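You operate a simulated robot arm through the tools that you are given. There is no shell and no other tool.

You are at the controls of a simulated two-armed robot. One attempt, no reset.

JOB
Push the clear unmarked drawer shut. Put the pot marked "Jam" from the middle of the tool table on the top of the footrest and the pot labelled "Honey" on the shelf under the patch table. Take the silver peg and leave it on the top of the stock counter. Take the green brush and put it on the middle deck by the side shelf. Take the oil jug and leave it on the tread of the top step. Take the yellow jug and leave it on the middle deck of the rack. Lift the clear hatch open. The order is free. Set down upright: pot, oil jug, yellow jug.
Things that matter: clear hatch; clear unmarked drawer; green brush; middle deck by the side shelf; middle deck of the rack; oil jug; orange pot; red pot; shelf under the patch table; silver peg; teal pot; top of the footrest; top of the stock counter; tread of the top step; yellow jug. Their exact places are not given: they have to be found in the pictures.

Only the result counts: the job must be done as asked and must still hold three seconds after the hand-in. Knocking over, shifting, dropping, spilling or breaking anything else fails it.

ROBOT AND FRAMES
Two 7-joint arms with two-finger parallel grippers on one trunk, on a base that drives. Base frame: it is fixed to the floor where the robot stands at the start and does not move with it; the origin is under the middle of the robot, x ahead of it, y to its left, z up. Lengths are in m, angles in rad, forces in N, time in s.
The left shoulder is at the start at [0.05, 0.177, 1.129], the right one opposite. With the tool pointing down near the work surface each hand reaches from about 0.1 to 0.62 m from the robot's upright axis, wherever it stands, measured 20 degrees to its own side. Places, roughly: clear hatch [2.4, -0.1, 1]; clear unmarked drawer [0.2, -2.1, 1.2]; green brush (8x4x7 cm) [1.9, 0.2, 1]; middle deck by the side shelf (36x18 cm) [1.16, -2.1, 1]; middle deck of the rack [0.2, -2.2, 1]; oil jug (15x9x14 cm) [2, 0.1, 1]; orange pot, red pot, teal pot [1.5, 0, 1]; shelf under the patch table [-0.6, 1.8, 0.5]; silver peg (4x4x7 cm) [1.7, 0.1, 1]; top of the footrest (15x13 cm) [1.1, 1.04, 0.8]; top of the stock counter [3.6, -2.9, 0.9]; tread of the top step [-0.1, 3, 0.5]; yellow jug (15x9x14 cm) [2.6, 0.1, 0.9]. Payload 3.43 kg a hand.
The tool frame of a hand sits at the grasp point between the pads (the TCP): z along the fingers, y along the line on which they close. The tips reach 0.034 m beyond it. Largest opening 0.128 m; finger width 0.024, thickness 0.012; the body of the gripper, 0.048 by 0.13 m, starts 0.096 m behind the TCP.
Orientation is that of the tool frame in the base frame, as a unit quaternion [w, x, y, z]. With the fingers straight down and closing along the base's y, the tool's x points along the base's -x, its y along +y and its z along -z.

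CONTROLS
- The arms move only by the tool arm_command. It takes "left_steps", "right_steps" or both (then of equal length, played together; a hand with none holds still); each is a list of rows, each a list of 7 numbers: the shift along the base's x, y, z in m, then the turn, a rotation vector about the base's x, y, z in degrees, then the finger opening in m, from 0 to 0.128. In form: [[tx, ty, tz, wx, wy, wz, grip], ...]. A call has 1 to 20 rows; each row is the pose to reach, as a shift and turn from the pose commanded when the call began. A row lasts 0.2 s, in which the tool goes at most 0.05 m and 0.15 rad; a call with a longer step from one row to the next is refused whole, and so is a gripper value outside its range. A pose out of reach is approached as far as the arm can. The call stops where the force on the tool passes 40 N (or 10 N more than at its start, if that is more) or the arm is blocked; 0.2 s more then pass. The fingers move at their own pace (about 0.108 m/s each) and stop on an object; they squeeze with about 44 N. The grip force told is the motor's: it shows also when the fingers shut on nothing. Time passes only in rows, and 0.2 s behind the last, so rows that repeat a pose let the fingers close. It gives the time, the measured TCP pose, the force on the tool (base axes), the opening and the grip force at its end, in the units of the frame above (readings bear some noise), with the torque about the TCP (base axes, N m) and any sound that the robot's microphone picked up, and new pictures: "show" is both (left out), scene, wrist or none (wrist: the cameras of the hands that moved).
- Cameras (640 x 400 px; columns grow to the right, rows downward): "scene" is now at [0.1623, -0.0006, 1.3153]; the picture's right is [0.10, -0.99, 0.00], its down [-0.46, -0.05, -0.89] and it looks along [0.88, 0.09, -0.46] (base axes); focal length 214 px, centre (320, 200). "left" rides on the left gripper at [0.076, 0.011, -0.16] in its tool frame; the picture's right is [-0.15, 0.99, 0.00], its down [-0.88, -0.13, -0.46] and it looks along [-0.45, -0.07, 0.89] (tool axes); focal length 234 px, centre (320, 200). "right" rides on the right gripper at [0.076, -0.011, -0.16] in its tool frame; the picture's right is [0.15, 0.99, 0.00], its down [-0.88, 0.13, -0.46] and it looks along [-0.45, 0.07, 0.89] (tool axes); focal length 234 px, centre (320, 200).
- move_column(by): slides the trunk up (or, below 0, down) by that many m; the arms and the scene camera ride with it, the base frame stays. It gives what a move gives, with no picture.
- drive_base(legs): drives the robot by 1 to 6 legs, each [ahead, turn to the left] in m and rad, along the robot's own axes; the way and the turn of a leg run together, so that a leg with both is an arc; at most 1.5 m and 3.142 rad a leg. The arms and the cameras ride along, it lands a little off, and it stops where it bumps. It gives what a move gives, and a new picture of the scene camera.
- aim_head(pan, tilt): turns the head with the scene camera to pan (to the left, within 1.396 rad either way) and tilt (down, from -0.506 to 1.204), counted from straight ahead of the robot. It gives what a move gives, and a new picture of the scene camera.
- pixel_to_xyz(camera, pixels): for up to 12 pixels [column, row] of the newest picture of that camera ("zoom" is the newest enlarged one), the place [x, y, z] in the base frame of the surface seen there, good to about 0.002 m, but the place of the scene camera against the robot may be out by one fixed shift of up to 0.018 m in any direction. No time passes.
- enlarge(camera, box): a new picture of the part [left, top, right, bottom] of that camera's present view, enlarged. No time passes.
- job_done(): hands the job in; it is judged then, once.

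Unless the task says otherwise, let go and move clear before handing in.

The tools are called after "Emit:" as name(argument=value, ...) on one line, values as JSON. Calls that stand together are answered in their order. arm_command: Moves the arms, as the interface text tells. Its arguments: {"type":"object","properties":{"left_steps":{"type":"array","items":{"type":"array","items":{"type":"number"}}},"right_steps":{"type":"array","items":{"type":"array","items":{"type":"number"}}},"show":{"type":"string","enum":["both","scene","wrist","none"]}},"required":[]} The other tools are called the same way: move_column (by) slides the trunk up or down; drive_base (legs) drives the base; aim_head (pan, tilt) turns the head that bears the scene camera; pixel_to_xyz (camera, pixels) gives the place of the surface under pixels of a picture; enlarge (camera, box) takes an enlarged picture of a part of a camera's view; job_done () hands the job in.

At the start:

```text
t: 0.0
left_tcp_pos: [0.4173, 0.2212, 1.2121]
left_tool_rot: [0.0, 0.0, 1.0, 0.0]
left_ft_force: [0.6, 0.4, 0.3]
left_ft_torque: [0.0, -0.01, 0.03]
left_grip_width: 0.1283
left_gripper_force: 0.0
right_tcp_pos: [0.406, -0.1698, 1.2327]
right_tool_rot: [0.001, 0.001, 1.0, 0.001]
right_ft_force: [0.5, -0.5, -0.4]
right_ft_torque: [-0.03, 0.01, -0.02]
right_grip_width: 0.1278
right_gripper_force: 0.0
trunk travel left (down, up): [-0.3, 0.101]
robot x, y, heading: [-0.002, 0.0037, 0.004]
head pan, tilt: [0.099, 0.48]
```

scene: 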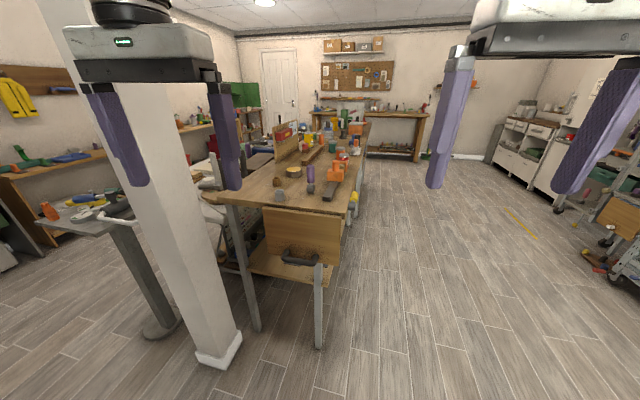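
right: 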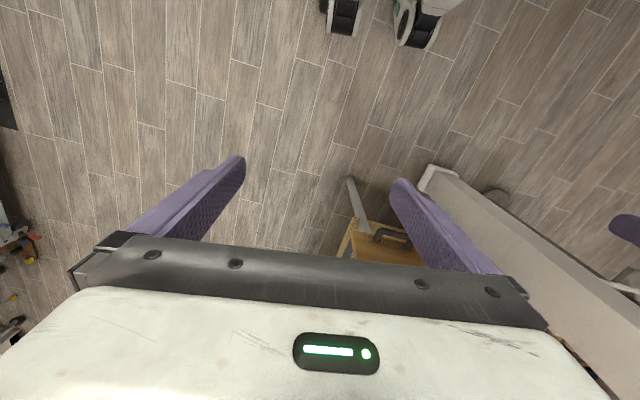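
left: 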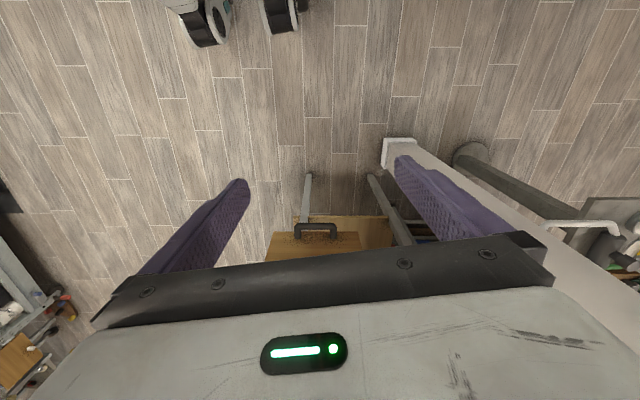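

The scene picture shows a long tool table ahead (pixels ~240-370, 120-260) with a pillar at about (180, 250) to its left. I'll enlarge the table to make out its items.

Emit:
enlarge(camera="scene", box=[220, 100, 440, 240])

Emit:
enlarge(camera="scene", box=[480, 80, 640, 280])

Emit:
enlarge(camera="scene", box=[0, 80, 220, 260])

```text
2.86 times, centred on (330, 170) of scene
```

zoom: 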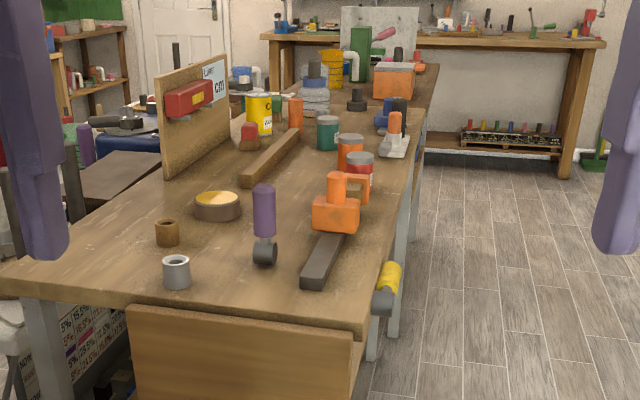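

```text
2.00 times, centred on (560, 180) of scene
```

zoom: 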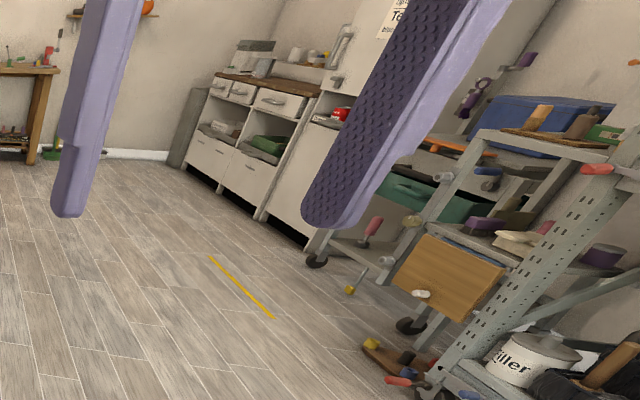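

```text
2.22 times, centred on (110, 170) of scene
```

zoom: 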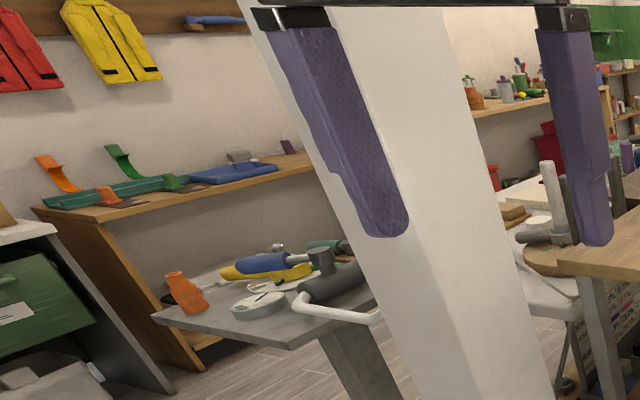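

The table holds three pots (teal at zoom (327,132), orange at (350,150), red at (360,170)). I'll pan the head to see the right and left sides of the room.

Emit:
aim_head(pan=-1.39, tilt=0.3)

Emit:
aim_head(pan=-0.7, tilt=0.3)

Emit:
aim_head(pan=0.7, tilt=0.4)

Emit:
aim_head(pan=1.39, tilt=0.4)

```text
t: 1.6
left_tcp_pos: [0.417, 0.2207, 1.2123]
left_tool_rot: [0.001, 0.0, 1.0, 0.001]
left_ft_force: [0.2, -0.9, 0.3]
left_ft_torque: [0.03, 0.01, 0.01]
left_grip_width: 0.128
left_gripper_force: 0.0
right_tcp_pos: [0.4067, -0.1703, 1.2324]
right_tool_rot: [0.0, 0.001, 1.0, 0.0]
right_ft_force: [-0.3, 0.3, 0.2]
right_ft_torque: [-0.02, -0.05, -0.02]
right_grip_width: 0.1281
right_gripper_force: 0.1
trunk travel left (down, up): [-0.3, 0.101]
robot x, y, heading: [-0.0001, -0.0002, 0.0]
head pan, tilt: [-1.389, 0.3]
```

scene: 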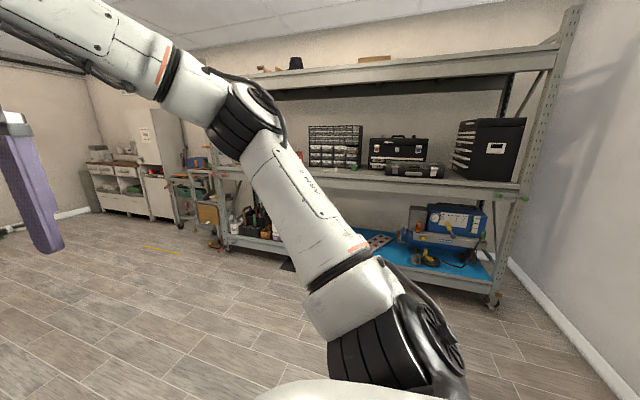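

```text
t: 2.6
left_tcp_pos: [0.4172, 0.2204, 1.2128]
left_tool_rot: [0.0, 0.0, 1.0, 0.0]
left_ft_force: [0.3, 0.2, 0.3]
left_ft_torque: [0.0, -0.02, 0.01]
left_grip_width: 0.1283
left_gripper_force: 0.1
right_tcp_pos: [0.4057, -0.1694, 1.2326]
right_tool_rot: [0.001, 0.001, 1.0, 0.001]
right_ft_force: [0.7, 0.6, 0.3]
right_ft_torque: [-0.01, 0.0, 0.02]
right_grip_width: 0.1281
right_gripper_force: 0.0
trunk travel left (down, up): [-0.3, 0.101]
robot x, y, heading: [-0.0002, -0.0028, -0.002]
head pan, tilt: [-0.7, 0.3]
```

scene: 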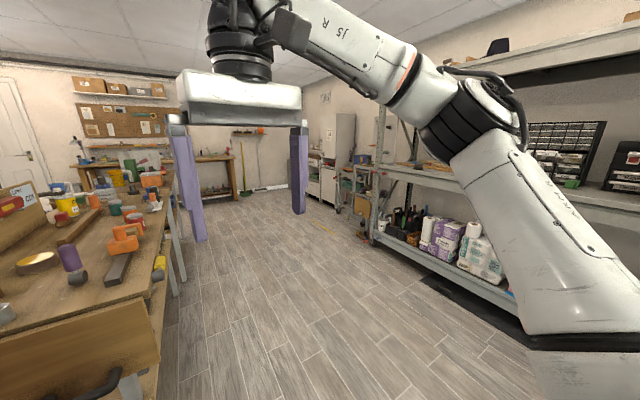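

```text
t: 4.2
left_tcp_pos: [0.4173, 0.2218, 1.2138]
left_tool_rot: [0.0, 0.0, 1.0, 0.0]
left_ft_force: [0.0, 0.0, 0.4]
left_ft_torque: [0.01, 0.01, 0.02]
left_grip_width: 0.1279
left_gripper_force: 0.1
right_tcp_pos: [0.4059, -0.1702, 1.2319]
right_tool_rot: [0.001, 0.001, 1.0, 0.001]
right_ft_force: [0.9, 0.4, -0.2]
right_ft_torque: [0.01, 0.01, -0.01]
right_grip_width: 0.1279
right_gripper_force: 0.2
trunk travel left (down, up): [-0.3, 0.101]
robot x, y, heading: [0.0003, 0.0058, 0.004]
head pan, tilt: [0.7, 0.4]
```

scene: 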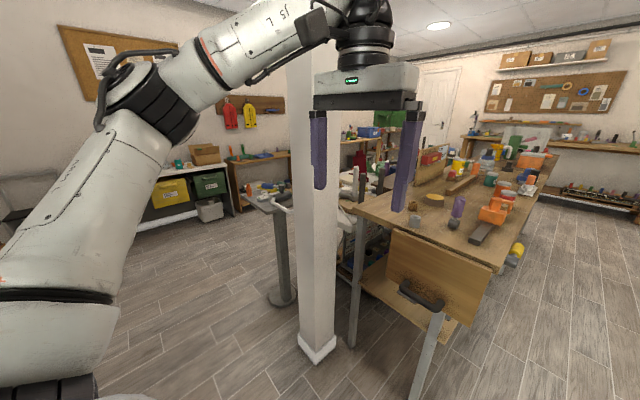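

```text
t: 5.2
left_tcp_pos: [0.4157, 0.2212, 1.2132]
left_tool_rot: [0.001, 0.0, 1.0, 0.0]
left_ft_force: [0.4, 0.3, -1.1]
left_ft_torque: [-0.02, 0.02, 0.03]
left_grip_width: 0.128
left_gripper_force: 0.0
right_tcp_pos: [0.4067, -0.1692, 1.2327]
right_tool_rot: [0.001, 0.002, 1.0, 0.002]
right_ft_force: [0.9, 0.5, -0.5]
right_ft_torque: [-0.03, 0.03, 0.03]
right_grip_width: 0.1281
right_gripper_force: 0.0
trunk travel left (down, up): [-0.3, 0.101]
robot x, y, heading: [0.0024, -0.002, 0.005]
head pan, tilt: [1.389, 0.4]
```

scene: 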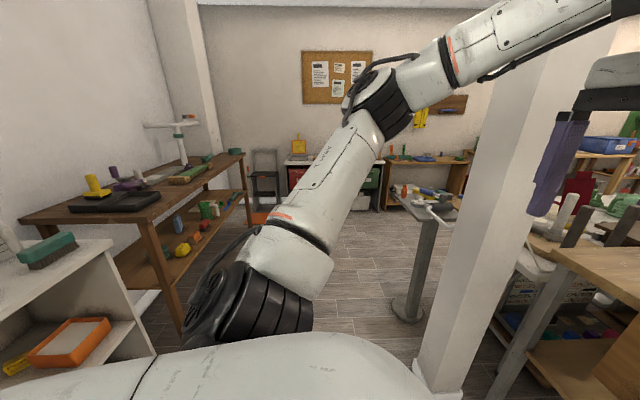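

I have the room layout: the big rack to the right, the tool table ahead, the stepladder and wooden table to the left-back. Now I'll aim at the tool table and measure it.

Emit:
aim_head(pan=0.0, tilt=0.35)

Emit:
enlarge(camera="scene", box=[220, 90, 380, 190])

```text
t: 6.8
left_tcp_pos: [0.4167, 0.2224, 1.2134]
left_tool_rot: [0.0, 0.001, 1.0, 0.0]
left_ft_force: [-0.4, -0.1, -0.4]
left_ft_torque: [-0.03, -0.02, 0.0]
left_grip_width: 0.128
left_gripper_force: 0.0
right_tcp_pos: [0.4059, -0.1709, 1.2338]
right_tool_rot: [0.001, 0.001, 1.0, 0.001]
right_ft_force: [0.7, 0.4, 0.0]
right_ft_torque: [-0.02, 0.01, 0.05]
right_grip_width: 0.128
right_gripper_force: 0.1
trunk travel left (down, up): [-0.3, 0.101]
robot x, y, heading: [0.0014, -0.0023, 0.001]
head pan, tilt: [0.0, 0.351]
```

scene: 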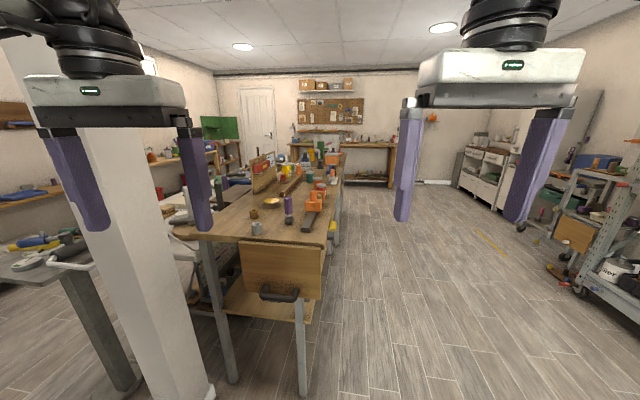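

```text
4.00 times, centred on (300, 140) of scene
```

zoom: 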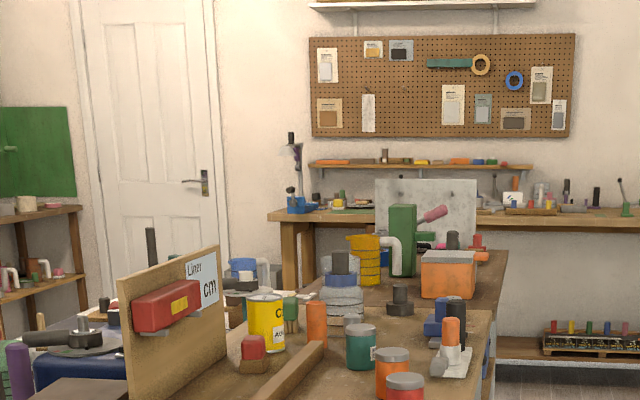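

The zoom shows pots at (360,345), (392,372), (405,392), a yellow jug with white handle at (365,260), and a translucent panel at (425,210). I'll measure those.

Emit:
pixel_to_xyz(camera="zoom", pixels=[[360, 350], [392, 372], [405, 392], [365, 265], [242, 268], [340, 265], [405, 210], [450, 195], [448, 280], [450, 335], [290, 320], [345, 295]])

Emit:
pixel_to_xyz(camera="scene", pixels=[[240, 241], [324, 246], [180, 236], [257, 228], [288, 215], [272, 200], [310, 222], [298, 395], [210, 395], [40, 265], [332, 215], [280, 292]])

Emit:
enlarge(camera="scene", box=[280, 130, 350, 174])

```text
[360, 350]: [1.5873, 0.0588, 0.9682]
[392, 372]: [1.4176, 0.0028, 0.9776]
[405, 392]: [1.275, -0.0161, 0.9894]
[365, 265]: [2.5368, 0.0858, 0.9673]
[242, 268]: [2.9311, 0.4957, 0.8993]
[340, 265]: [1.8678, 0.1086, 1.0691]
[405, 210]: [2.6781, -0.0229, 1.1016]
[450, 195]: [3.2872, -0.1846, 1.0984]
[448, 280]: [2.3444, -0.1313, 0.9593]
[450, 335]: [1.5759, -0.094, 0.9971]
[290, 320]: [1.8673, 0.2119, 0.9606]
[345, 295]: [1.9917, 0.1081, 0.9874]
```

```text
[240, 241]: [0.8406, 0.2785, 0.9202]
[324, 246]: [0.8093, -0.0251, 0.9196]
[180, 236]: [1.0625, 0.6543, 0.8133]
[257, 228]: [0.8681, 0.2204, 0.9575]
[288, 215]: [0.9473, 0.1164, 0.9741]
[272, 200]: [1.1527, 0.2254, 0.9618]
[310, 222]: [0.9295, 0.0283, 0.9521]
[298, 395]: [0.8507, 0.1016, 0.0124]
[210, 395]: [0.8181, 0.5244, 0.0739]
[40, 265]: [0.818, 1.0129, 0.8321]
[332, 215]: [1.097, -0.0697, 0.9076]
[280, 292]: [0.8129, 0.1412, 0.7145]
```

```text
9.09 times, centred on (315, 152) of scene
```

zoom: 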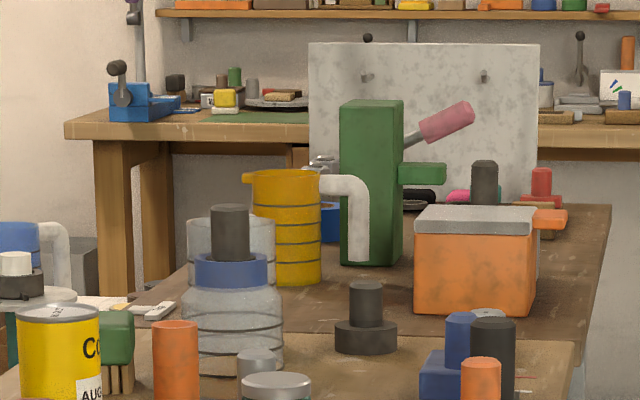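

The orange box with translucent grey lid (zoom 475,260) at about [2.34,-0.13] is probably the clear hatch; table's near edge is at x≈0.81, y from about -0.1. I'll drive to the right side of the table and face it.

Emit:
drive_base(legs=[[0, -0.9], [0.87, 0], [0, 0.9], [0.9, 0]])

Emit:
aim_head(pan=1.2, tilt=0.6)

```text
t: 20.4
left_tcp_pos: [1.8584, -0.4441, 1.213]
left_tool_rot: [0.0, -0.006, 1.0, 0.001]
left_ft_force: [-0.4, 1.3, 0.7]
left_ft_torque: [0.04, 0.03, 0.01]
left_grip_width: 0.128
left_gripper_force: 0.0
right_tcp_pos: [1.8536, -0.8351, 1.232]
right_tool_rot: [0.001, -0.006, 1.0, 0.0]
right_ft_force: [0.1, 0.0, 0.4]
right_ft_torque: [-0.01, -0.01, -0.05]
right_grip_width: 0.128
right_gripper_force: 0.1
trunk travel left (down, up): [-0.3, 0.101]
robot x, y, heading: [1.4449, -0.6701, 0.009]
head pan, tilt: [0.0, 0.351]
```

scene: 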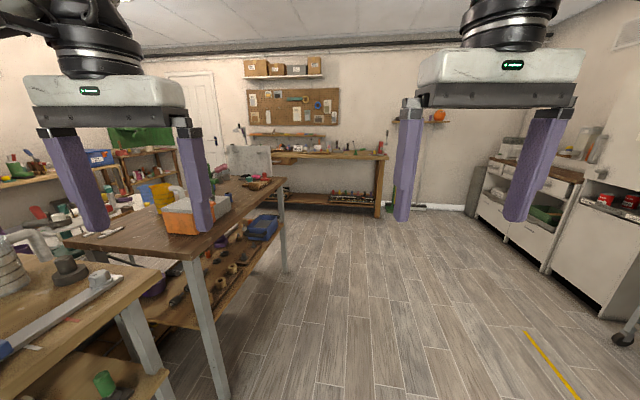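

```text
t: 21.8
left_tcp_pos: [1.8581, -0.4443, 1.2137]
left_tool_rot: [0.0, -0.006, 1.0, 0.0]
left_ft_force: [0.6, 0.5, -0.2]
left_ft_torque: [0.01, 0.03, 0.0]
left_grip_width: 0.1282
left_gripper_force: 0.1
right_tcp_pos: [1.8527, -0.8367, 1.2314]
right_tool_rot: [0.002, -0.007, 1.0, 0.001]
right_ft_force: [0.2, -0.3, 0.1]
right_ft_torque: [0.0, -0.02, 0.01]
right_grip_width: 0.1279
right_gripper_force: 0.1
trunk travel left (down, up): [-0.3, 0.101]
robot x, y, heading: [1.4427, -0.6698, 0.014]
head pan, tilt: [1.201, 0.6]
```

scene: 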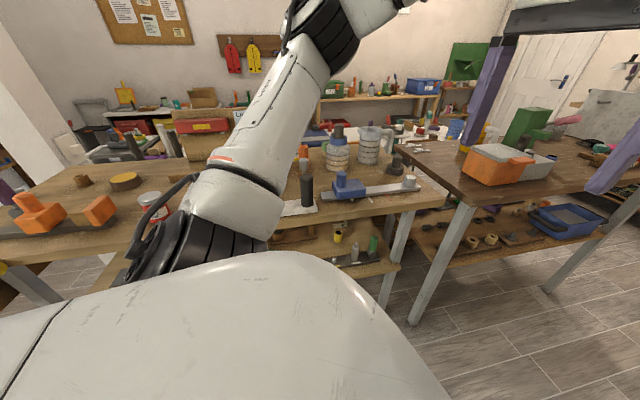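

Two clear vessels now show: the blue-banded bottle (337,152) and a clear handled jug (372,143); the orange box with clear lid is at (500,165). I'll turn to face the table.

Emit:
drive_base(legs=[[0, 1.55]])

Emit:
aim_head(pan=0.0, tilt=0.6)

Emit:
enlarge(camera="scene", box=[100, 80, 420, 280])

```text
t: 25.9
left_tcp_pos: [1.2376, -0.2451, 1.2134]
left_tool_rot: [0.0, -0.695, 0.719, 0.0]
left_ft_force: [0.2, -1.1, -0.3]
left_ft_torque: [0.0, -0.03, -0.02]
left_grip_width: 0.1282
left_gripper_force: 0.0
right_tcp_pos: [1.6287, -0.271, 1.2325]
right_tool_rot: [0.0, -0.694, 0.72, 0.002]
right_ft_force: [-0.1, 0.1, -0.6]
right_ft_torque: [0.0, 0.03, -0.01]
right_grip_width: 0.1279
right_gripper_force: 0.0
trunk travel left (down, up): [-0.3, 0.101]
robot x, y, heading: [1.4435, -0.6723, 1.536]
head pan, tilt: [1.201, 0.6]
```

scene: 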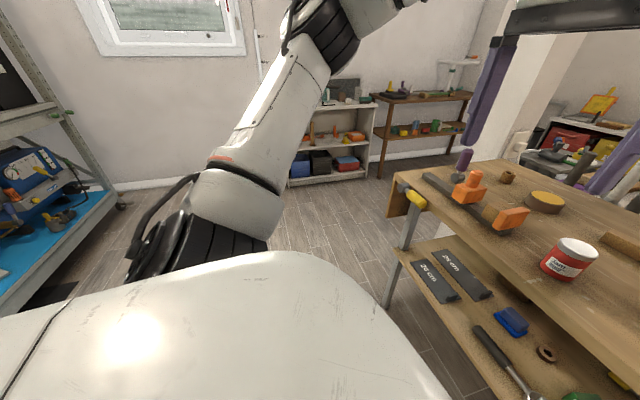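

```text
t: 27.3
left_tcp_pos: [1.2387, -0.2455, 1.2137]
left_tool_rot: [0.0, -0.695, 0.719, 0.0]
left_ft_force: [-0.2, -0.5, 0.3]
left_ft_torque: [0.06, -0.02, 0.02]
left_grip_width: 0.128
left_gripper_force: 0.2
right_tcp_pos: [1.6288, -0.2709, 1.2335]
right_tool_rot: [0.0, -0.694, 0.72, 0.001]
right_ft_force: [-0.1, 0.5, 0.1]
right_ft_torque: [0.03, -0.02, 0.0]
right_grip_width: 0.1275
right_gripper_force: 0.0
trunk travel left (down, up): [-0.3, 0.101]
robot x, y, heading: [1.4458, -0.6695, 1.537]
head pan, tilt: [0.0, 0.6]
```

scene: 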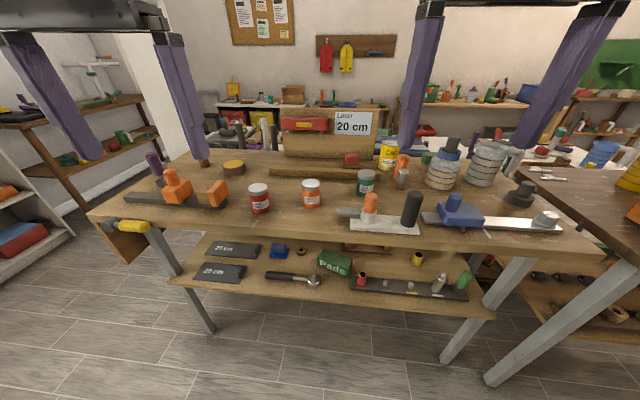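

```text
2.00 times, centred on (260, 180) of scene
```

zoom: 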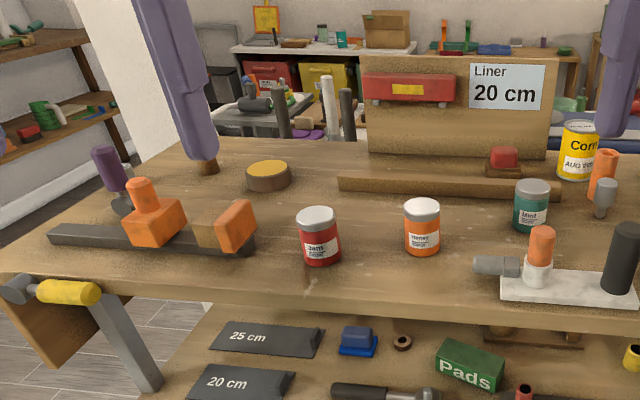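

Labels are now readable: red pot = Jam (zoom 318,235), orange pot = Honey (422,225), teal = Mint. I'll check the right part with the jugs, peg and brush.

Emit:
enlarge(camera="scene", box=[360, 110, 560, 240])

Emit:
pixel_to_xyz(camera="scene", pixels=[[260, 185], [260, 205], [311, 181], [311, 198], [403, 172], [403, 185], [442, 175], [485, 165], [427, 155], [290, 225], [480, 235], [112, 218]])

```text
3.08 times, centred on (460, 175) of scene
```

zoom: 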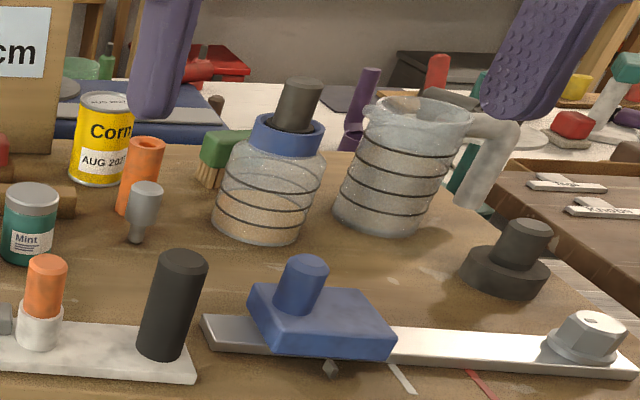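

```text
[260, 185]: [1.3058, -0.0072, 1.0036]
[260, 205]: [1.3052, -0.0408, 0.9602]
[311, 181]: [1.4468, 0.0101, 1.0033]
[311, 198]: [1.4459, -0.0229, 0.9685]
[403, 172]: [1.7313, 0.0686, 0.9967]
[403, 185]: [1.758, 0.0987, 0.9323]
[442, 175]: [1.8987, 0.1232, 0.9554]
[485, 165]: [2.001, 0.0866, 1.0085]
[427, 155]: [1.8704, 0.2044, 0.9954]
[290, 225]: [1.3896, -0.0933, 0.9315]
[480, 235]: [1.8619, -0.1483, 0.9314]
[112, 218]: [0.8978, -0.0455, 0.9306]
```

Identified: silver peg (zoom 143,205), clear oil jug (400,165) with handle to the right, green brush (222,155) behind the bottle. I'll look down to see how much room the base has against the table.

Emit:
aim_head(pan=0.0, tilt=1.2)

Emit:
enlarge(camera="right", box=[0, 0, 640, 400])

```text
t: 28.3
left_tcp_pos: [1.2384, -0.2456, 1.2128]
left_tool_rot: [0.0, -0.695, 0.719, 0.0]
left_ft_force: [-0.5, 0.3, 0.9]
left_ft_torque: [-0.03, -0.01, -0.01]
left_grip_width: 0.1279
left_gripper_force: 0.1
right_tcp_pos: [1.629, -0.2708, 1.2322]
right_tool_rot: [0.0, -0.694, 0.72, 0.002]
right_ft_force: [0.4, 0.4, -0.7]
right_ft_torque: [0.0, 0.01, -0.02]
right_grip_width: 0.1277
right_gripper_force: 0.3
trunk travel left (down, up): [-0.3, 0.101]
robot x, y, heading: [1.4416, -0.6675, 1.539]
head pan, tilt: [0.0, 1.201]
```

scene: 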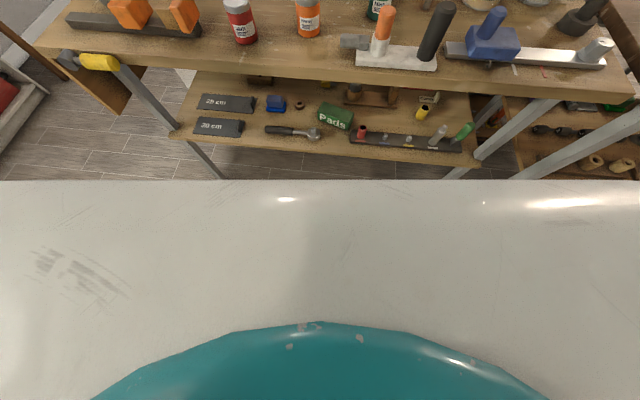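

```text
1.00 times, centred on (320, 200) of right (not enlarged: the box is as wide or as high as the picture)
```

zoom: 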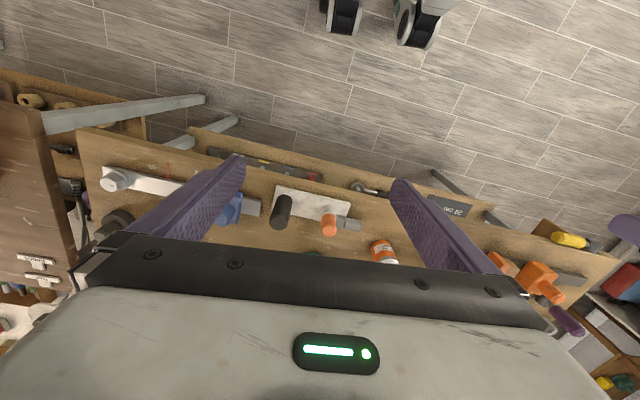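

In the right wrist picture the robot's front casters are at (342,30) and (420,30); I'll measure them and the lower shelf edge.

Emit:
pixel_to_xyz(camera="right", pixels=[[342, 30], [420, 40], [250, 138], [375, 175], [204, 98], [236, 118], [350, 186], [480, 215], [80, 130]])

Emit:
pixel_to_xyz(camera="left", pixels=[[205, 30], [280, 20], [190, 10]])

Emit:
pixel_to_xyz(camera="scene", pixels=[[320, 183], [320, 330], [180, 130], [320, 155], [480, 150], [460, 175]])

```text
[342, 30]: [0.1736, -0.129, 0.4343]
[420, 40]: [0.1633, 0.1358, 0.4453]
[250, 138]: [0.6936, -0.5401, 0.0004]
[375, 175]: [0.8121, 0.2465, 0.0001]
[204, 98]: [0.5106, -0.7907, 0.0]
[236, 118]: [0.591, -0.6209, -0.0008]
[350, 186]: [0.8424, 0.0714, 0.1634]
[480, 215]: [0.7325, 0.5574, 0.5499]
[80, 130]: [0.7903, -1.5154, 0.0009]
```

```text
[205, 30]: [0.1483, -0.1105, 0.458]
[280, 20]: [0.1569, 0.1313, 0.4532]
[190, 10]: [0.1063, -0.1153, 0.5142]
```

```text
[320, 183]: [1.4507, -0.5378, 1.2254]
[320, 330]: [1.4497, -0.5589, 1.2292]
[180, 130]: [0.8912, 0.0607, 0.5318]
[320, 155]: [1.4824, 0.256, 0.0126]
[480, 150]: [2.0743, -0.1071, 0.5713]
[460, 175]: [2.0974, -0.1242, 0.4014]
```

The table's edge is at y≈-0.13 and its surface at z≈0.92, and the robot's front is only ~0.2 m ahead of its axis. I'll move in closer, in front of the Jam and Honey pots.

Emit:
drive_base(legs=[[0, 0.36], [0.19, 0], [0, -0.328]])

Emit:
aim_head(pan=0.0, tilt=0.7)

Emit:
arm_command(left_steps=[[0, 0, 0, 0, 0, 0, 0.128]], right_steps=[[0, 0, 0, 0, 0, 0, 0.128]], show="both")

```text
t: 32.0
left_tcp_pos: [1.1627, -0.0756, 1.2129]
left_tool_rot: [0.0, -0.707, 0.707, 0.0]
left_ft_force: [0.1, -0.9, 0.1]
left_ft_torque: [0.01, 0.05, -0.01]
left_grip_width: 0.128
left_gripper_force: 0.1
right_tcp_pos: [1.5541, -0.0857, 1.233]
right_tool_rot: [0.0, -0.707, 0.708, 0.001]
right_ft_force: [-0.1, 0.4, 0.2]
right_ft_torque: [0.01, 0.05, 0.01]
right_grip_width: 0.1282
right_gripper_force: 0.1
trunk travel left (down, up): [-0.3, 0.101]
robot x, y, heading: [1.3836, -0.4958, 1.572]
head pan, tilt: [0.0, 1.201]
```

scene: 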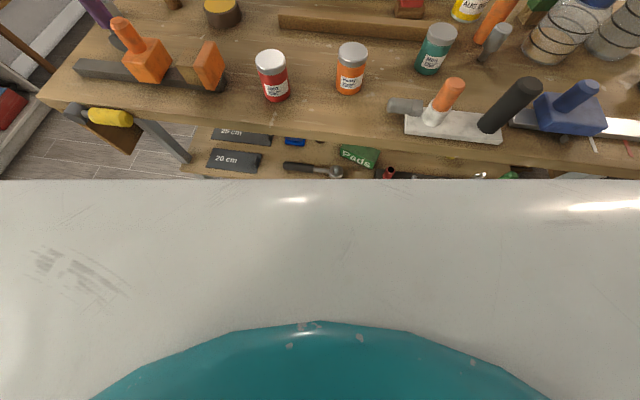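

```text
t: 32.9
left_tcp_pos: [1.1623, -0.0757, 1.2145]
left_tool_rot: [-0.001, -0.707, 0.707, 0.0]
left_ft_force: [0.6, -0.4, 0.2]
left_ft_torque: [0.04, 0.03, 0.01]
left_grip_width: 0.128
left_gripper_force: 0.2
right_tcp_pos: [1.5532, -0.0859, 1.2317]
right_tool_rot: [0.0, -0.706, 0.708, 0.001]
right_ft_force: [-0.7, -0.9, -0.4]
right_ft_torque: [0.03, 0.03, 0.01]
right_grip_width: 0.1279
right_gripper_force: 0.2
trunk travel left (down, up): [-0.3, 0.101]
robot x, y, heading: [1.3846, -0.4954, 1.571]
head pan, tilt: [0.0, 0.7]
```

scene: 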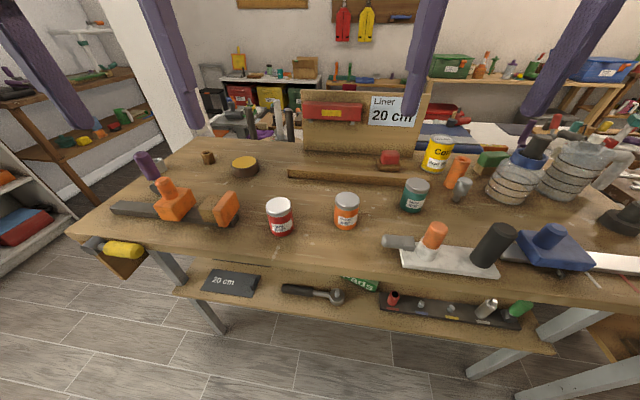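

```text
t: 33.3
left_tcp_pos: [1.1628, -0.0757, 1.2135]
left_tool_rot: [0.0, 0.707, -0.707, 0.0]
left_ft_force: [-1.2, -0.8, 0.9]
left_ft_torque: [-0.01, -0.03, -0.01]
left_grip_width: 0.1281
left_gripper_force: 0.1
right_tcp_pos: [1.5536, -0.0869, 1.2316]
right_tool_rot: [0.0, -0.706, 0.708, 0.002]
right_ft_force: [-0.6, -0.2, 0.2]
right_ft_torque: [0.0, 0.03, 0.02]
right_grip_width: 0.1281
right_gripper_force: 0.0
trunk travel left (down, up): [-0.3, 0.101]
robot x, y, heading: [1.3858, -0.4934, 1.568]
head pan, tilt: [0.0, 0.7]
```

scene: 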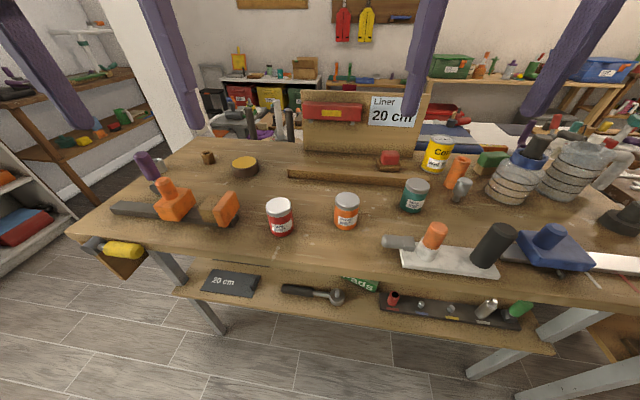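
right: 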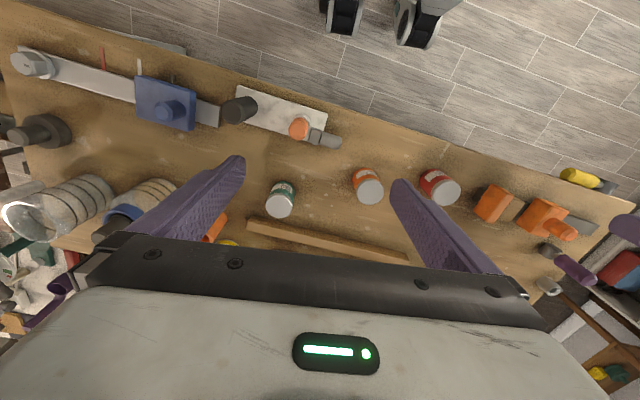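
left: 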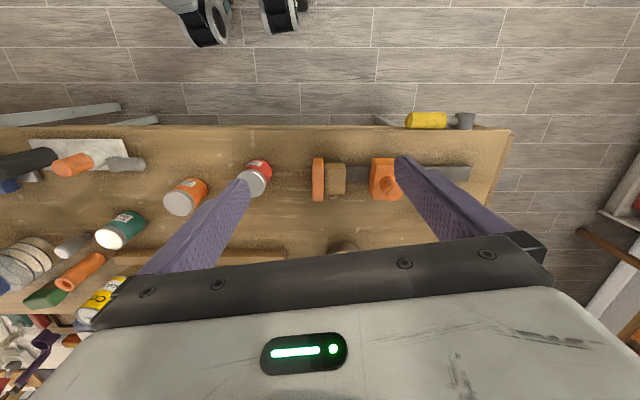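

The wrist pictures show the pots' lids: in the right picture Honey lid (371,191) and Jam lid (443,190); in the left, Jam (255,182), Honey (179,203). I'll measure lid points in all cameras to calibrate.

Emit:
pixel_to_xyz(camera="right", pixels=[[371, 191], [359, 191], [383, 191], [371, 181], [371, 202], [443, 190], [330, 230], [400, 160], [281, 206]])

Emit:
pixel_to_xyz(camera="left", pixels=[[254, 182], [244, 182], [266, 182], [254, 172], [254, 192], [179, 203], [225, 150], [180, 250]])

Emit:
pixel_to_xyz(camera="scene", pixels=[[279, 205], [347, 199], [416, 184], [310, 235]])

```text
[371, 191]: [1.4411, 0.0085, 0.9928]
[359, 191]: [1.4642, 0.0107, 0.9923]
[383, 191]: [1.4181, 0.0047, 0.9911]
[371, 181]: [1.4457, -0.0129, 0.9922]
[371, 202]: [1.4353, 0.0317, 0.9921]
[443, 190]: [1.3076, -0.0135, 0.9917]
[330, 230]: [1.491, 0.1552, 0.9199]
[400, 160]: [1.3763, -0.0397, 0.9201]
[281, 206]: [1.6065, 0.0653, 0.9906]
```

```text
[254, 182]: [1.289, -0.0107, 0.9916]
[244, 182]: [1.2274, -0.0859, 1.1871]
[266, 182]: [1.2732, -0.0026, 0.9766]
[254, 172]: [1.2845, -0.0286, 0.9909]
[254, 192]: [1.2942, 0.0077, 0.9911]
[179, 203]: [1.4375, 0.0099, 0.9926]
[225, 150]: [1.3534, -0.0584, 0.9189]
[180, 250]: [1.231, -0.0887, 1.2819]
```

```text
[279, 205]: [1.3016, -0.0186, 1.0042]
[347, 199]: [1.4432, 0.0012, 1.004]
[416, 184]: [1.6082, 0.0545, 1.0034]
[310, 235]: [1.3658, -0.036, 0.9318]
```

Wrist cameras agree: table z=0.920, lid tops z=0.992, Jam near (1.304,-0.013), Honey near (1.441,0.008); the scene camera reads ~12 mm too high. I'll bring the left hand above the Jam pot and check before the last descent.

Emit:
arm_command(left_steps=[[0.047, 0.021, 0, 0, 0, 0, 0.1], [0.094, 0.042, 0, 0, 0, 0, 0.1], [0.141, 0.063, 0, 0, 0, 0, 0.1], [0.141, 0.063, -0.045, 0, 0, 0, 0.1], [0.141, 0.063, -0.09, 0, 0, 0, 0.1], [0.141, 0.063, -0.13, 0, 0, 0, 0.1]], show="wrist")

```text
refused: row 1 steps farther than a row can; nothing moved
```

The first step was slightly over 0.05 m; I'll use smaller ones.

Emit:
arm_command(left_steps=[[0.036, 0.016, 0, 0, 0, 0, 0.1], [0.072, 0.032, 0, 0, 0, 0, 0.1], [0.108, 0.048, 0, 0, 0, 0, 0.1], [0.141, 0.063, 0, 0, 0, 0, 0.1], [0.141, 0.063, -0.045, 0, 0, 0, 0.1], [0.141, 0.063, -0.09, 0, 0, 0, 0.1], [0.141, 0.063, -0.13, 0, 0, 0, 0.1]], show="both")

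```text
t: 34.9
left_tcp_pos: [1.3036, -0.0126, 1.0831]
left_tool_rot: [0.0, -0.707, 0.707, 0.0]
left_ft_force: [0.0, -0.6, -1.0]
left_ft_torque: [0.02, 0.0, 0.01]
left_grip_width: 0.0998
left_gripper_force: 0.1
right_tcp_pos: [1.5535, -0.0864, 1.2326]
right_tool_rot: [-0.001, -0.706, 0.708, 0.0]
right_ft_force: [0.8, -0.4, 0.2]
right_ft_torque: [-0.01, -0.02, 0.03]
right_grip_width: 0.1279
right_gripper_force: 0.1
trunk travel left (down, up): [-0.3, 0.101]
robot x, y, heading: [1.3848, -0.4946, 1.57]
head pan, tilt: [0.0, 0.7]
```

scene: 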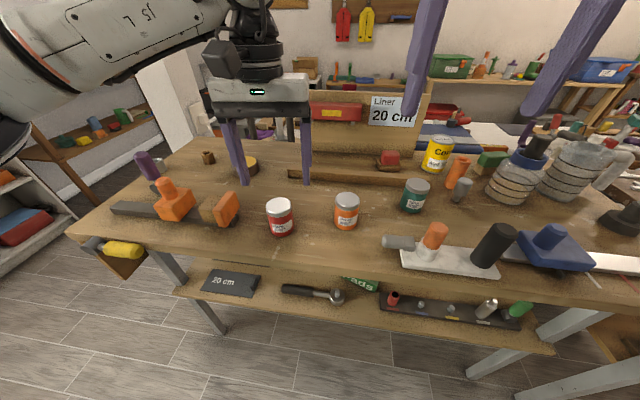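
left: 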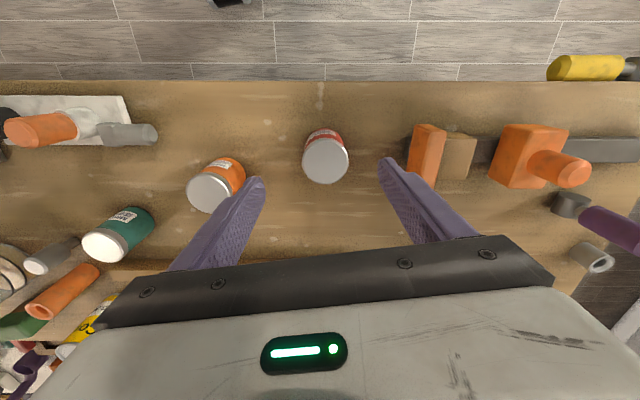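

The Jam lid sits at (326,160) between the fingers in the left picture. I'll measure it to align precisely.

Emit:
pixel_to_xyz(camera="left", pixels=[[326, 160], [304, 160], [347, 160], [326, 140], [326, 181], [240, 190], [392, 165], [425, 180]])

Emit:
pixel_to_xyz(camera="scene", pixels=[[279, 205], [242, 178], [306, 178], [259, 85]])

```text
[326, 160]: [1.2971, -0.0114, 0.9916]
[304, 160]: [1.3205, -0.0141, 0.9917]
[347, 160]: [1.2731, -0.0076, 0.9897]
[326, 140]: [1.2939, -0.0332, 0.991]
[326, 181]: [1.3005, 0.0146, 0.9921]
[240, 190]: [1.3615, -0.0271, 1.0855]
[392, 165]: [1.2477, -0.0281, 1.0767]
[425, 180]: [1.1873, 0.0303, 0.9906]
```

```text
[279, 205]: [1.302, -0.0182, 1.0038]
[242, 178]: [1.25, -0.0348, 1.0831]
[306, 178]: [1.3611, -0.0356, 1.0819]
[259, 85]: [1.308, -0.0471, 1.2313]
```

The Jam pot's center is about (1.298,-0.010). I'll descend with that small correction and close the left gripper.

Emit:
arm_command(left_steps=[[-0.005, 0.003, -0.04, 0, 0, 0, 0.09], [-0.005, 0.003, -0.08, 0, 0, 0, 0.09], [-0.005, 0.003, -0.118, 0, 0, 0, 0.09], [-0.005, 0.003, -0.118, 0, 0, 0, 0.03], [-0.005, 0.003, -0.118, 0, 0, 0, 0.03], [-0.005, 0.003, -0.118, 0, 0, 0, 0.03]], show="wrist")

```text
t: 36.3
left_tcp_pos: [1.2983, -0.0098, 0.9649]
left_tool_rot: [0.0, -0.707, 0.707, -0.001]
left_ft_force: [-0.6, -0.1, 0.0]
left_ft_torque: [-0.03, -0.02, 0.0]
left_grip_width: 0.0502
left_gripper_force: 44.2
right_tcp_pos: [1.5546, -0.0864, 1.2322]
right_tool_rot: [0.0, -0.707, 0.708, 0.001]
right_ft_force: [-0.1, -0.2, -0.6]
right_ft_torque: [0.01, 0.02, -0.03]
right_grip_width: 0.1279
right_gripper_force: 0.1
trunk travel left (down, up): [-0.3, 0.101]
robot x, y, heading: [1.3804, -0.4892, 1.573]
head pan, tilt: [0.0, 0.7]
```

left: 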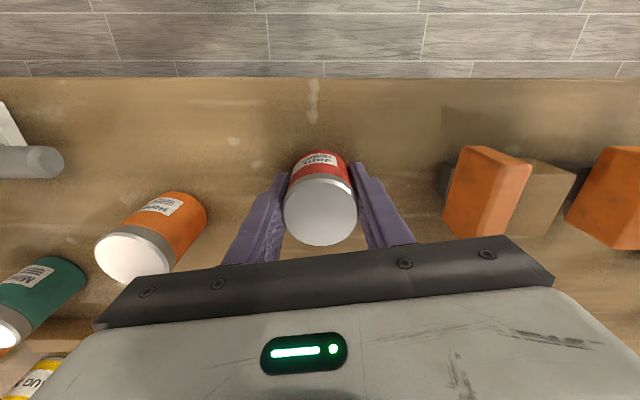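

The left gripper holds the Jam pot (width 0.050, 44 N). I'll lift it straight up and carry it back to the left.

Emit:
arm_command(left_steps=[[0, 0, 0.04, 0, 0, 0, 0.03], [0, 0, 0.085, 0, 0, 0, 0.03], [0, 0, 0.13, 0, 0, 0, 0.03], [0, 0, 0.175, 0, 0, 0, 0.03], [0, 0, 0.22, 0, 0, 0, 0.03], [-0.04, -0.02, 0.245, 0, 0, 0, 0.03], [-0.08, -0.04, 0.25, 0, 0, 0, 0.03], [-0.12, -0.06, 0.25, 0, 0, 0, 0.03]], show="both")

```text
refused: row 6 steps farther than a row can; nothing moved
```

Emit:
arm_command(left_steps=[[0, 0, 0.04, 0, 0, 0, 0.03], [0, 0, 0.085, 0, 0, 0, 0.03], [0, 0, 0.13, 0, 0, 0, 0.03], [0, 0, 0.175, 0, 0, 0, 0.03], [0, 0, 0.22, 0, 0, 0, 0.03], [0, 0, 0.25, 0, 0, 0, 0.03], [-0.04, -0.02, 0.25, 0, 0, 0, 0.03], [-0.08, -0.04, 0.25, 0, 0, 0, 0.03], [-0.12, -0.06, 0.25, 0, 0, 0, 0.03]], show="both")

```text
t: 38.3
left_tcp_pos: [1.1778, -0.0712, 1.2164]
left_tool_rot: [-0.001, 0.707, -0.707, 0.001]
left_ft_force: [-1.0, -0.9, 1.3]
left_ft_torque: [0.04, -0.02, -0.01]
left_grip_width: 0.0299
left_gripper_force: 0.1
right_tcp_pos: [1.5539, -0.0871, 1.2316]
right_tool_rot: [0.0, -0.706, 0.708, 0.001]
right_ft_force: [-0.5, -0.4, 0.5]
right_ft_torque: [-0.01, -0.01, -0.03]
right_grip_width: 0.1278
right_gripper_force: 0.0
trunk travel left (down, up): [-0.3, 0.101]
robot x, y, heading: [1.3835, -0.4951, 1.568]
head pan, tilt: [0.0, 0.7]
```

scene: 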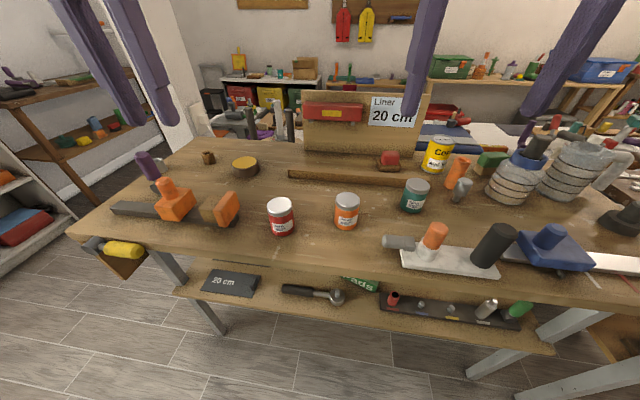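
left: 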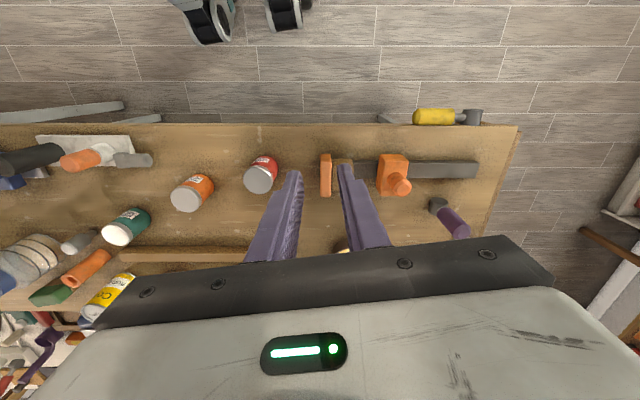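

The pot slipped out (width went to 0.030) and still stands at (261,178) in the left picture. I'll look closely at it before trying again.

Emit:
enlarge(camera="scene", box=[240, 180, 380, 260])

Emit:
enlarge(camera="left", box=[160, 130, 320, 230])

Emit:
pixel_to_xyz(camera="left", pixels=[[261, 178], [247, 178], [275, 178], [260, 165], [262, 190], [193, 190]])

```text
4.57 times, centred on (310, 220) of scene
```

zoom: 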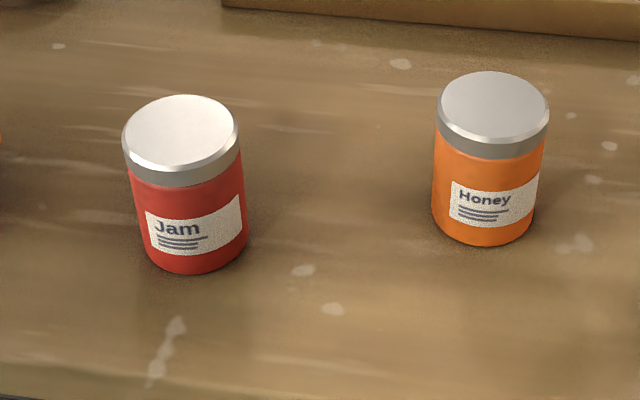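

```text
4.00 times, centred on (240, 180) of left
```

zoom: 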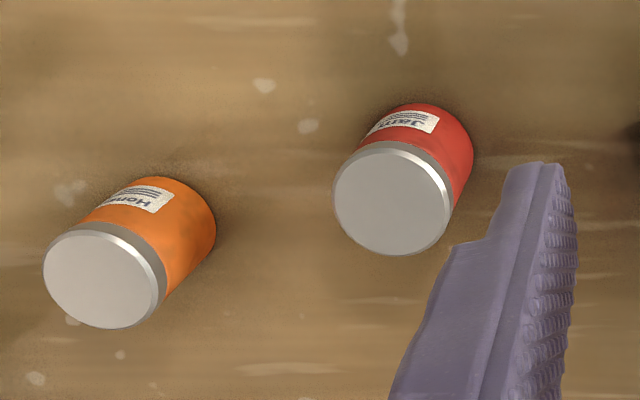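

```text
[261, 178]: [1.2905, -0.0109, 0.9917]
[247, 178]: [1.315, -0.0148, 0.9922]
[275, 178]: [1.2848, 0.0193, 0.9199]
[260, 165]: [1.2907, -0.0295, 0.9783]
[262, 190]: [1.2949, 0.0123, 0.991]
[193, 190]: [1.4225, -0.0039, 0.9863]
```

The Jam pot still stands in about the same place (1.296,-0.009). I'll regrasp slightly lower, command a tighter closure, and lift slowly.

Emit:
arm_command(left_steps=[[0.04, 0.02, 0, 0, 0, 0, 0.09], [0.08, 0.04, 0, 0, 0, 0, 0.09], [0.119, 0.062, 0, 0, 0, 0, 0.09], [0.119, 0.062, -0.05, 0, 0, 0, 0.09], [0.119, 0.062, -0.1, 0, 0, 0, 0.09], [0.119, 0.062, -0.15, 0, 0, 0, 0.09], [0.119, 0.062, -0.2, 0, 0, 0, 0.09], [0.119, 0.062, -0.23, 0, 0, 0, 0.09], [0.119, 0.062, -0.257, 0, 0, 0, 0.09], [0.119, 0.062, -0.257, 0, 0, 0, 0], [0.119, 0.062, -0.257, 0, 0, 0, 0], [0.119, 0.062, -0.257, 0, 0, 0, 0], [0.119, 0.062, -0.257, 0, 0, 0, 0]], show="wrist")

Emit:
arm_command(left_steps=[[0, 0, 0.005, 0, 0, 0, 0], [0, 0, 0.012, 0, 0, 0, 0], [0, 0, 0.02, 0, 0, 0, 0], [0, 0, 0.03, 0, 0, 0, 0]], show="both")

```text
t: 41.1
left_tcp_pos: [1.2961, -0.0093, 0.9594]
left_tool_rot: [0.001, -0.707, 0.707, 0.0]
left_ft_force: [0.6, 0.6, -0.1]
left_ft_torque: [0.06, -0.02, 0.02]
left_grip_width: 0.0499
left_gripper_force: 44.0
right_tcp_pos: [1.5535, -0.0864, 1.2329]
right_tool_rot: [0.0, -0.707, 0.708, 0.001]
right_ft_force: [-0.1, 0.1, 0.4]
right_ft_torque: [0.0, 0.03, -0.01]
right_grip_width: 0.128
right_gripper_force: 0.1
trunk travel left (down, up): [-0.3, 0.101]
robot x, y, heading: [1.3891, -0.4892, 1.571]
head pan, tilt: [0.0, 0.7]
```

left: 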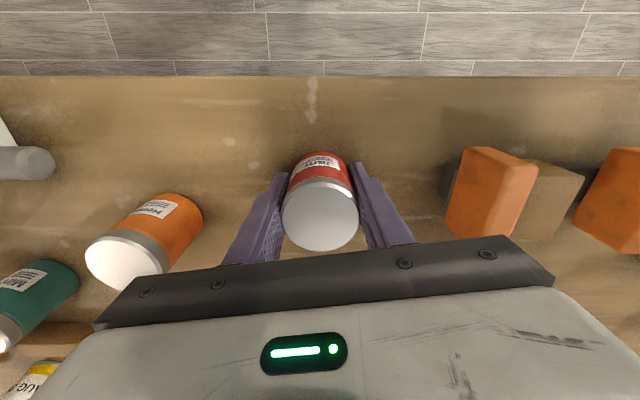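

```text
t: 42.1
left_tcp_pos: [1.2973, -0.0086, 0.9885]
left_tool_rot: [-0.001, 0.707, -0.707, 0.0]
left_ft_force: [-0.5, -0.8, -1.9]
left_ft_torque: [0.0, 0.01, -0.01]
left_grip_width: 0.0497
left_gripper_force: 43.9
right_tcp_pos: [1.553, -0.0856, 1.2323]
right_tool_rot: [0.0, -0.707, 0.708, 0.002]
right_ft_force: [-0.4, -0.5, -0.5]
right_ft_torque: [0.01, 0.01, 0.02]
right_grip_width: 0.128
right_gripper_force: 0.0
trunk travel left (down, up): [-0.3, 0.101]
robot x, y, heading: [1.3816, -0.493, 1.569]
head pan, tilt: [0.0, 0.7]
```

scene: 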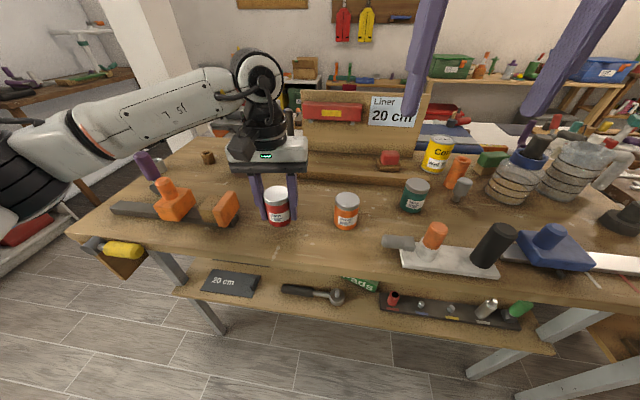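
left: 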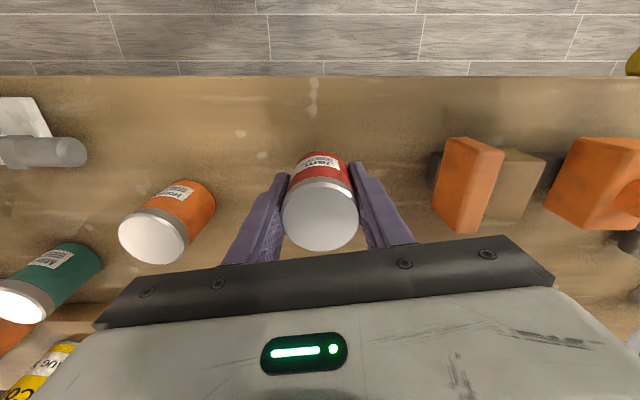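

The pot now rises with the hand (force -1.9 N, lid unmoved relative to the fingers). I'll keep lifting gently and bring it back.

Emit:
arm_command(left_steps=[[0, 0, 0.02, 0, 0, 0, 0], [0, 0, 0.045, 0, 0, 0, 0], [0, 0, 0.07, 0, 0, 0, 0], [0, 0, 0.095, 0, 0, 0, 0], [0, 0, 0.12, 0, 0, 0, 0], [0, 0, 0.145, 0, 0, 0, 0], [0, 0, 0.17, 0, 0, 0, 0], [0, 0, 0.195, 0, 0, 0, 0], [0, 0, 0.22, 0, 0, 0, 0], [-0.02, -0.01, 0.225, 0, 0, 0, 0], [-0.045, -0.02, 0.225, 0, 0, 0, 0], [-0.07, -0.03, 0.225, 0, 0, 0, 0], [-0.095, -0.04, 0.225, 0, 0, 0, 0], [-0.12, -0.05, 0.225, 0, 0, 0, 0]], show="both")

```text
t: 45.1
left_tcp_pos: [1.1771, -0.0576, 1.2135]
left_tool_rot: [0.0, 0.707, -0.707, 0.0]
left_ft_force: [-0.6, 0.5, -1.9]
left_ft_torque: [0.0, 0.01, 0.01]
left_grip_width: 0.0498
left_gripper_force: 43.8
right_tcp_pos: [1.5532, -0.0869, 1.232]
right_tool_rot: [-0.001, -0.706, 0.708, 0.001]
right_ft_force: [0.9, -0.4, -0.3]
right_ft_torque: [0.03, 0.02, 0.0]
right_grip_width: 0.1279
right_gripper_force: 0.1
trunk travel left (down, up): [-0.3, 0.101]
robot x, y, heading: [1.384, -0.4927, 1.571]
head pan, tilt: [0.0, 0.7]
```

scene: 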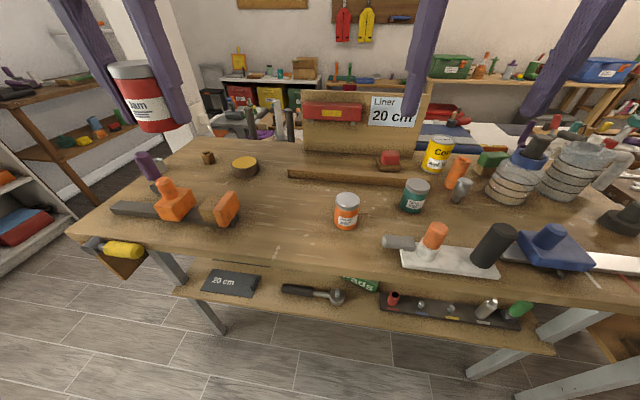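
left: 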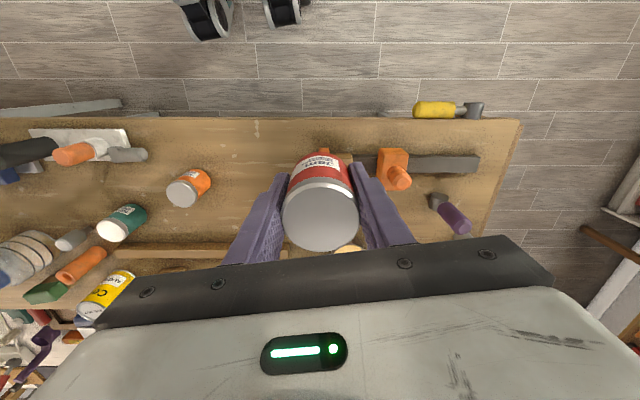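

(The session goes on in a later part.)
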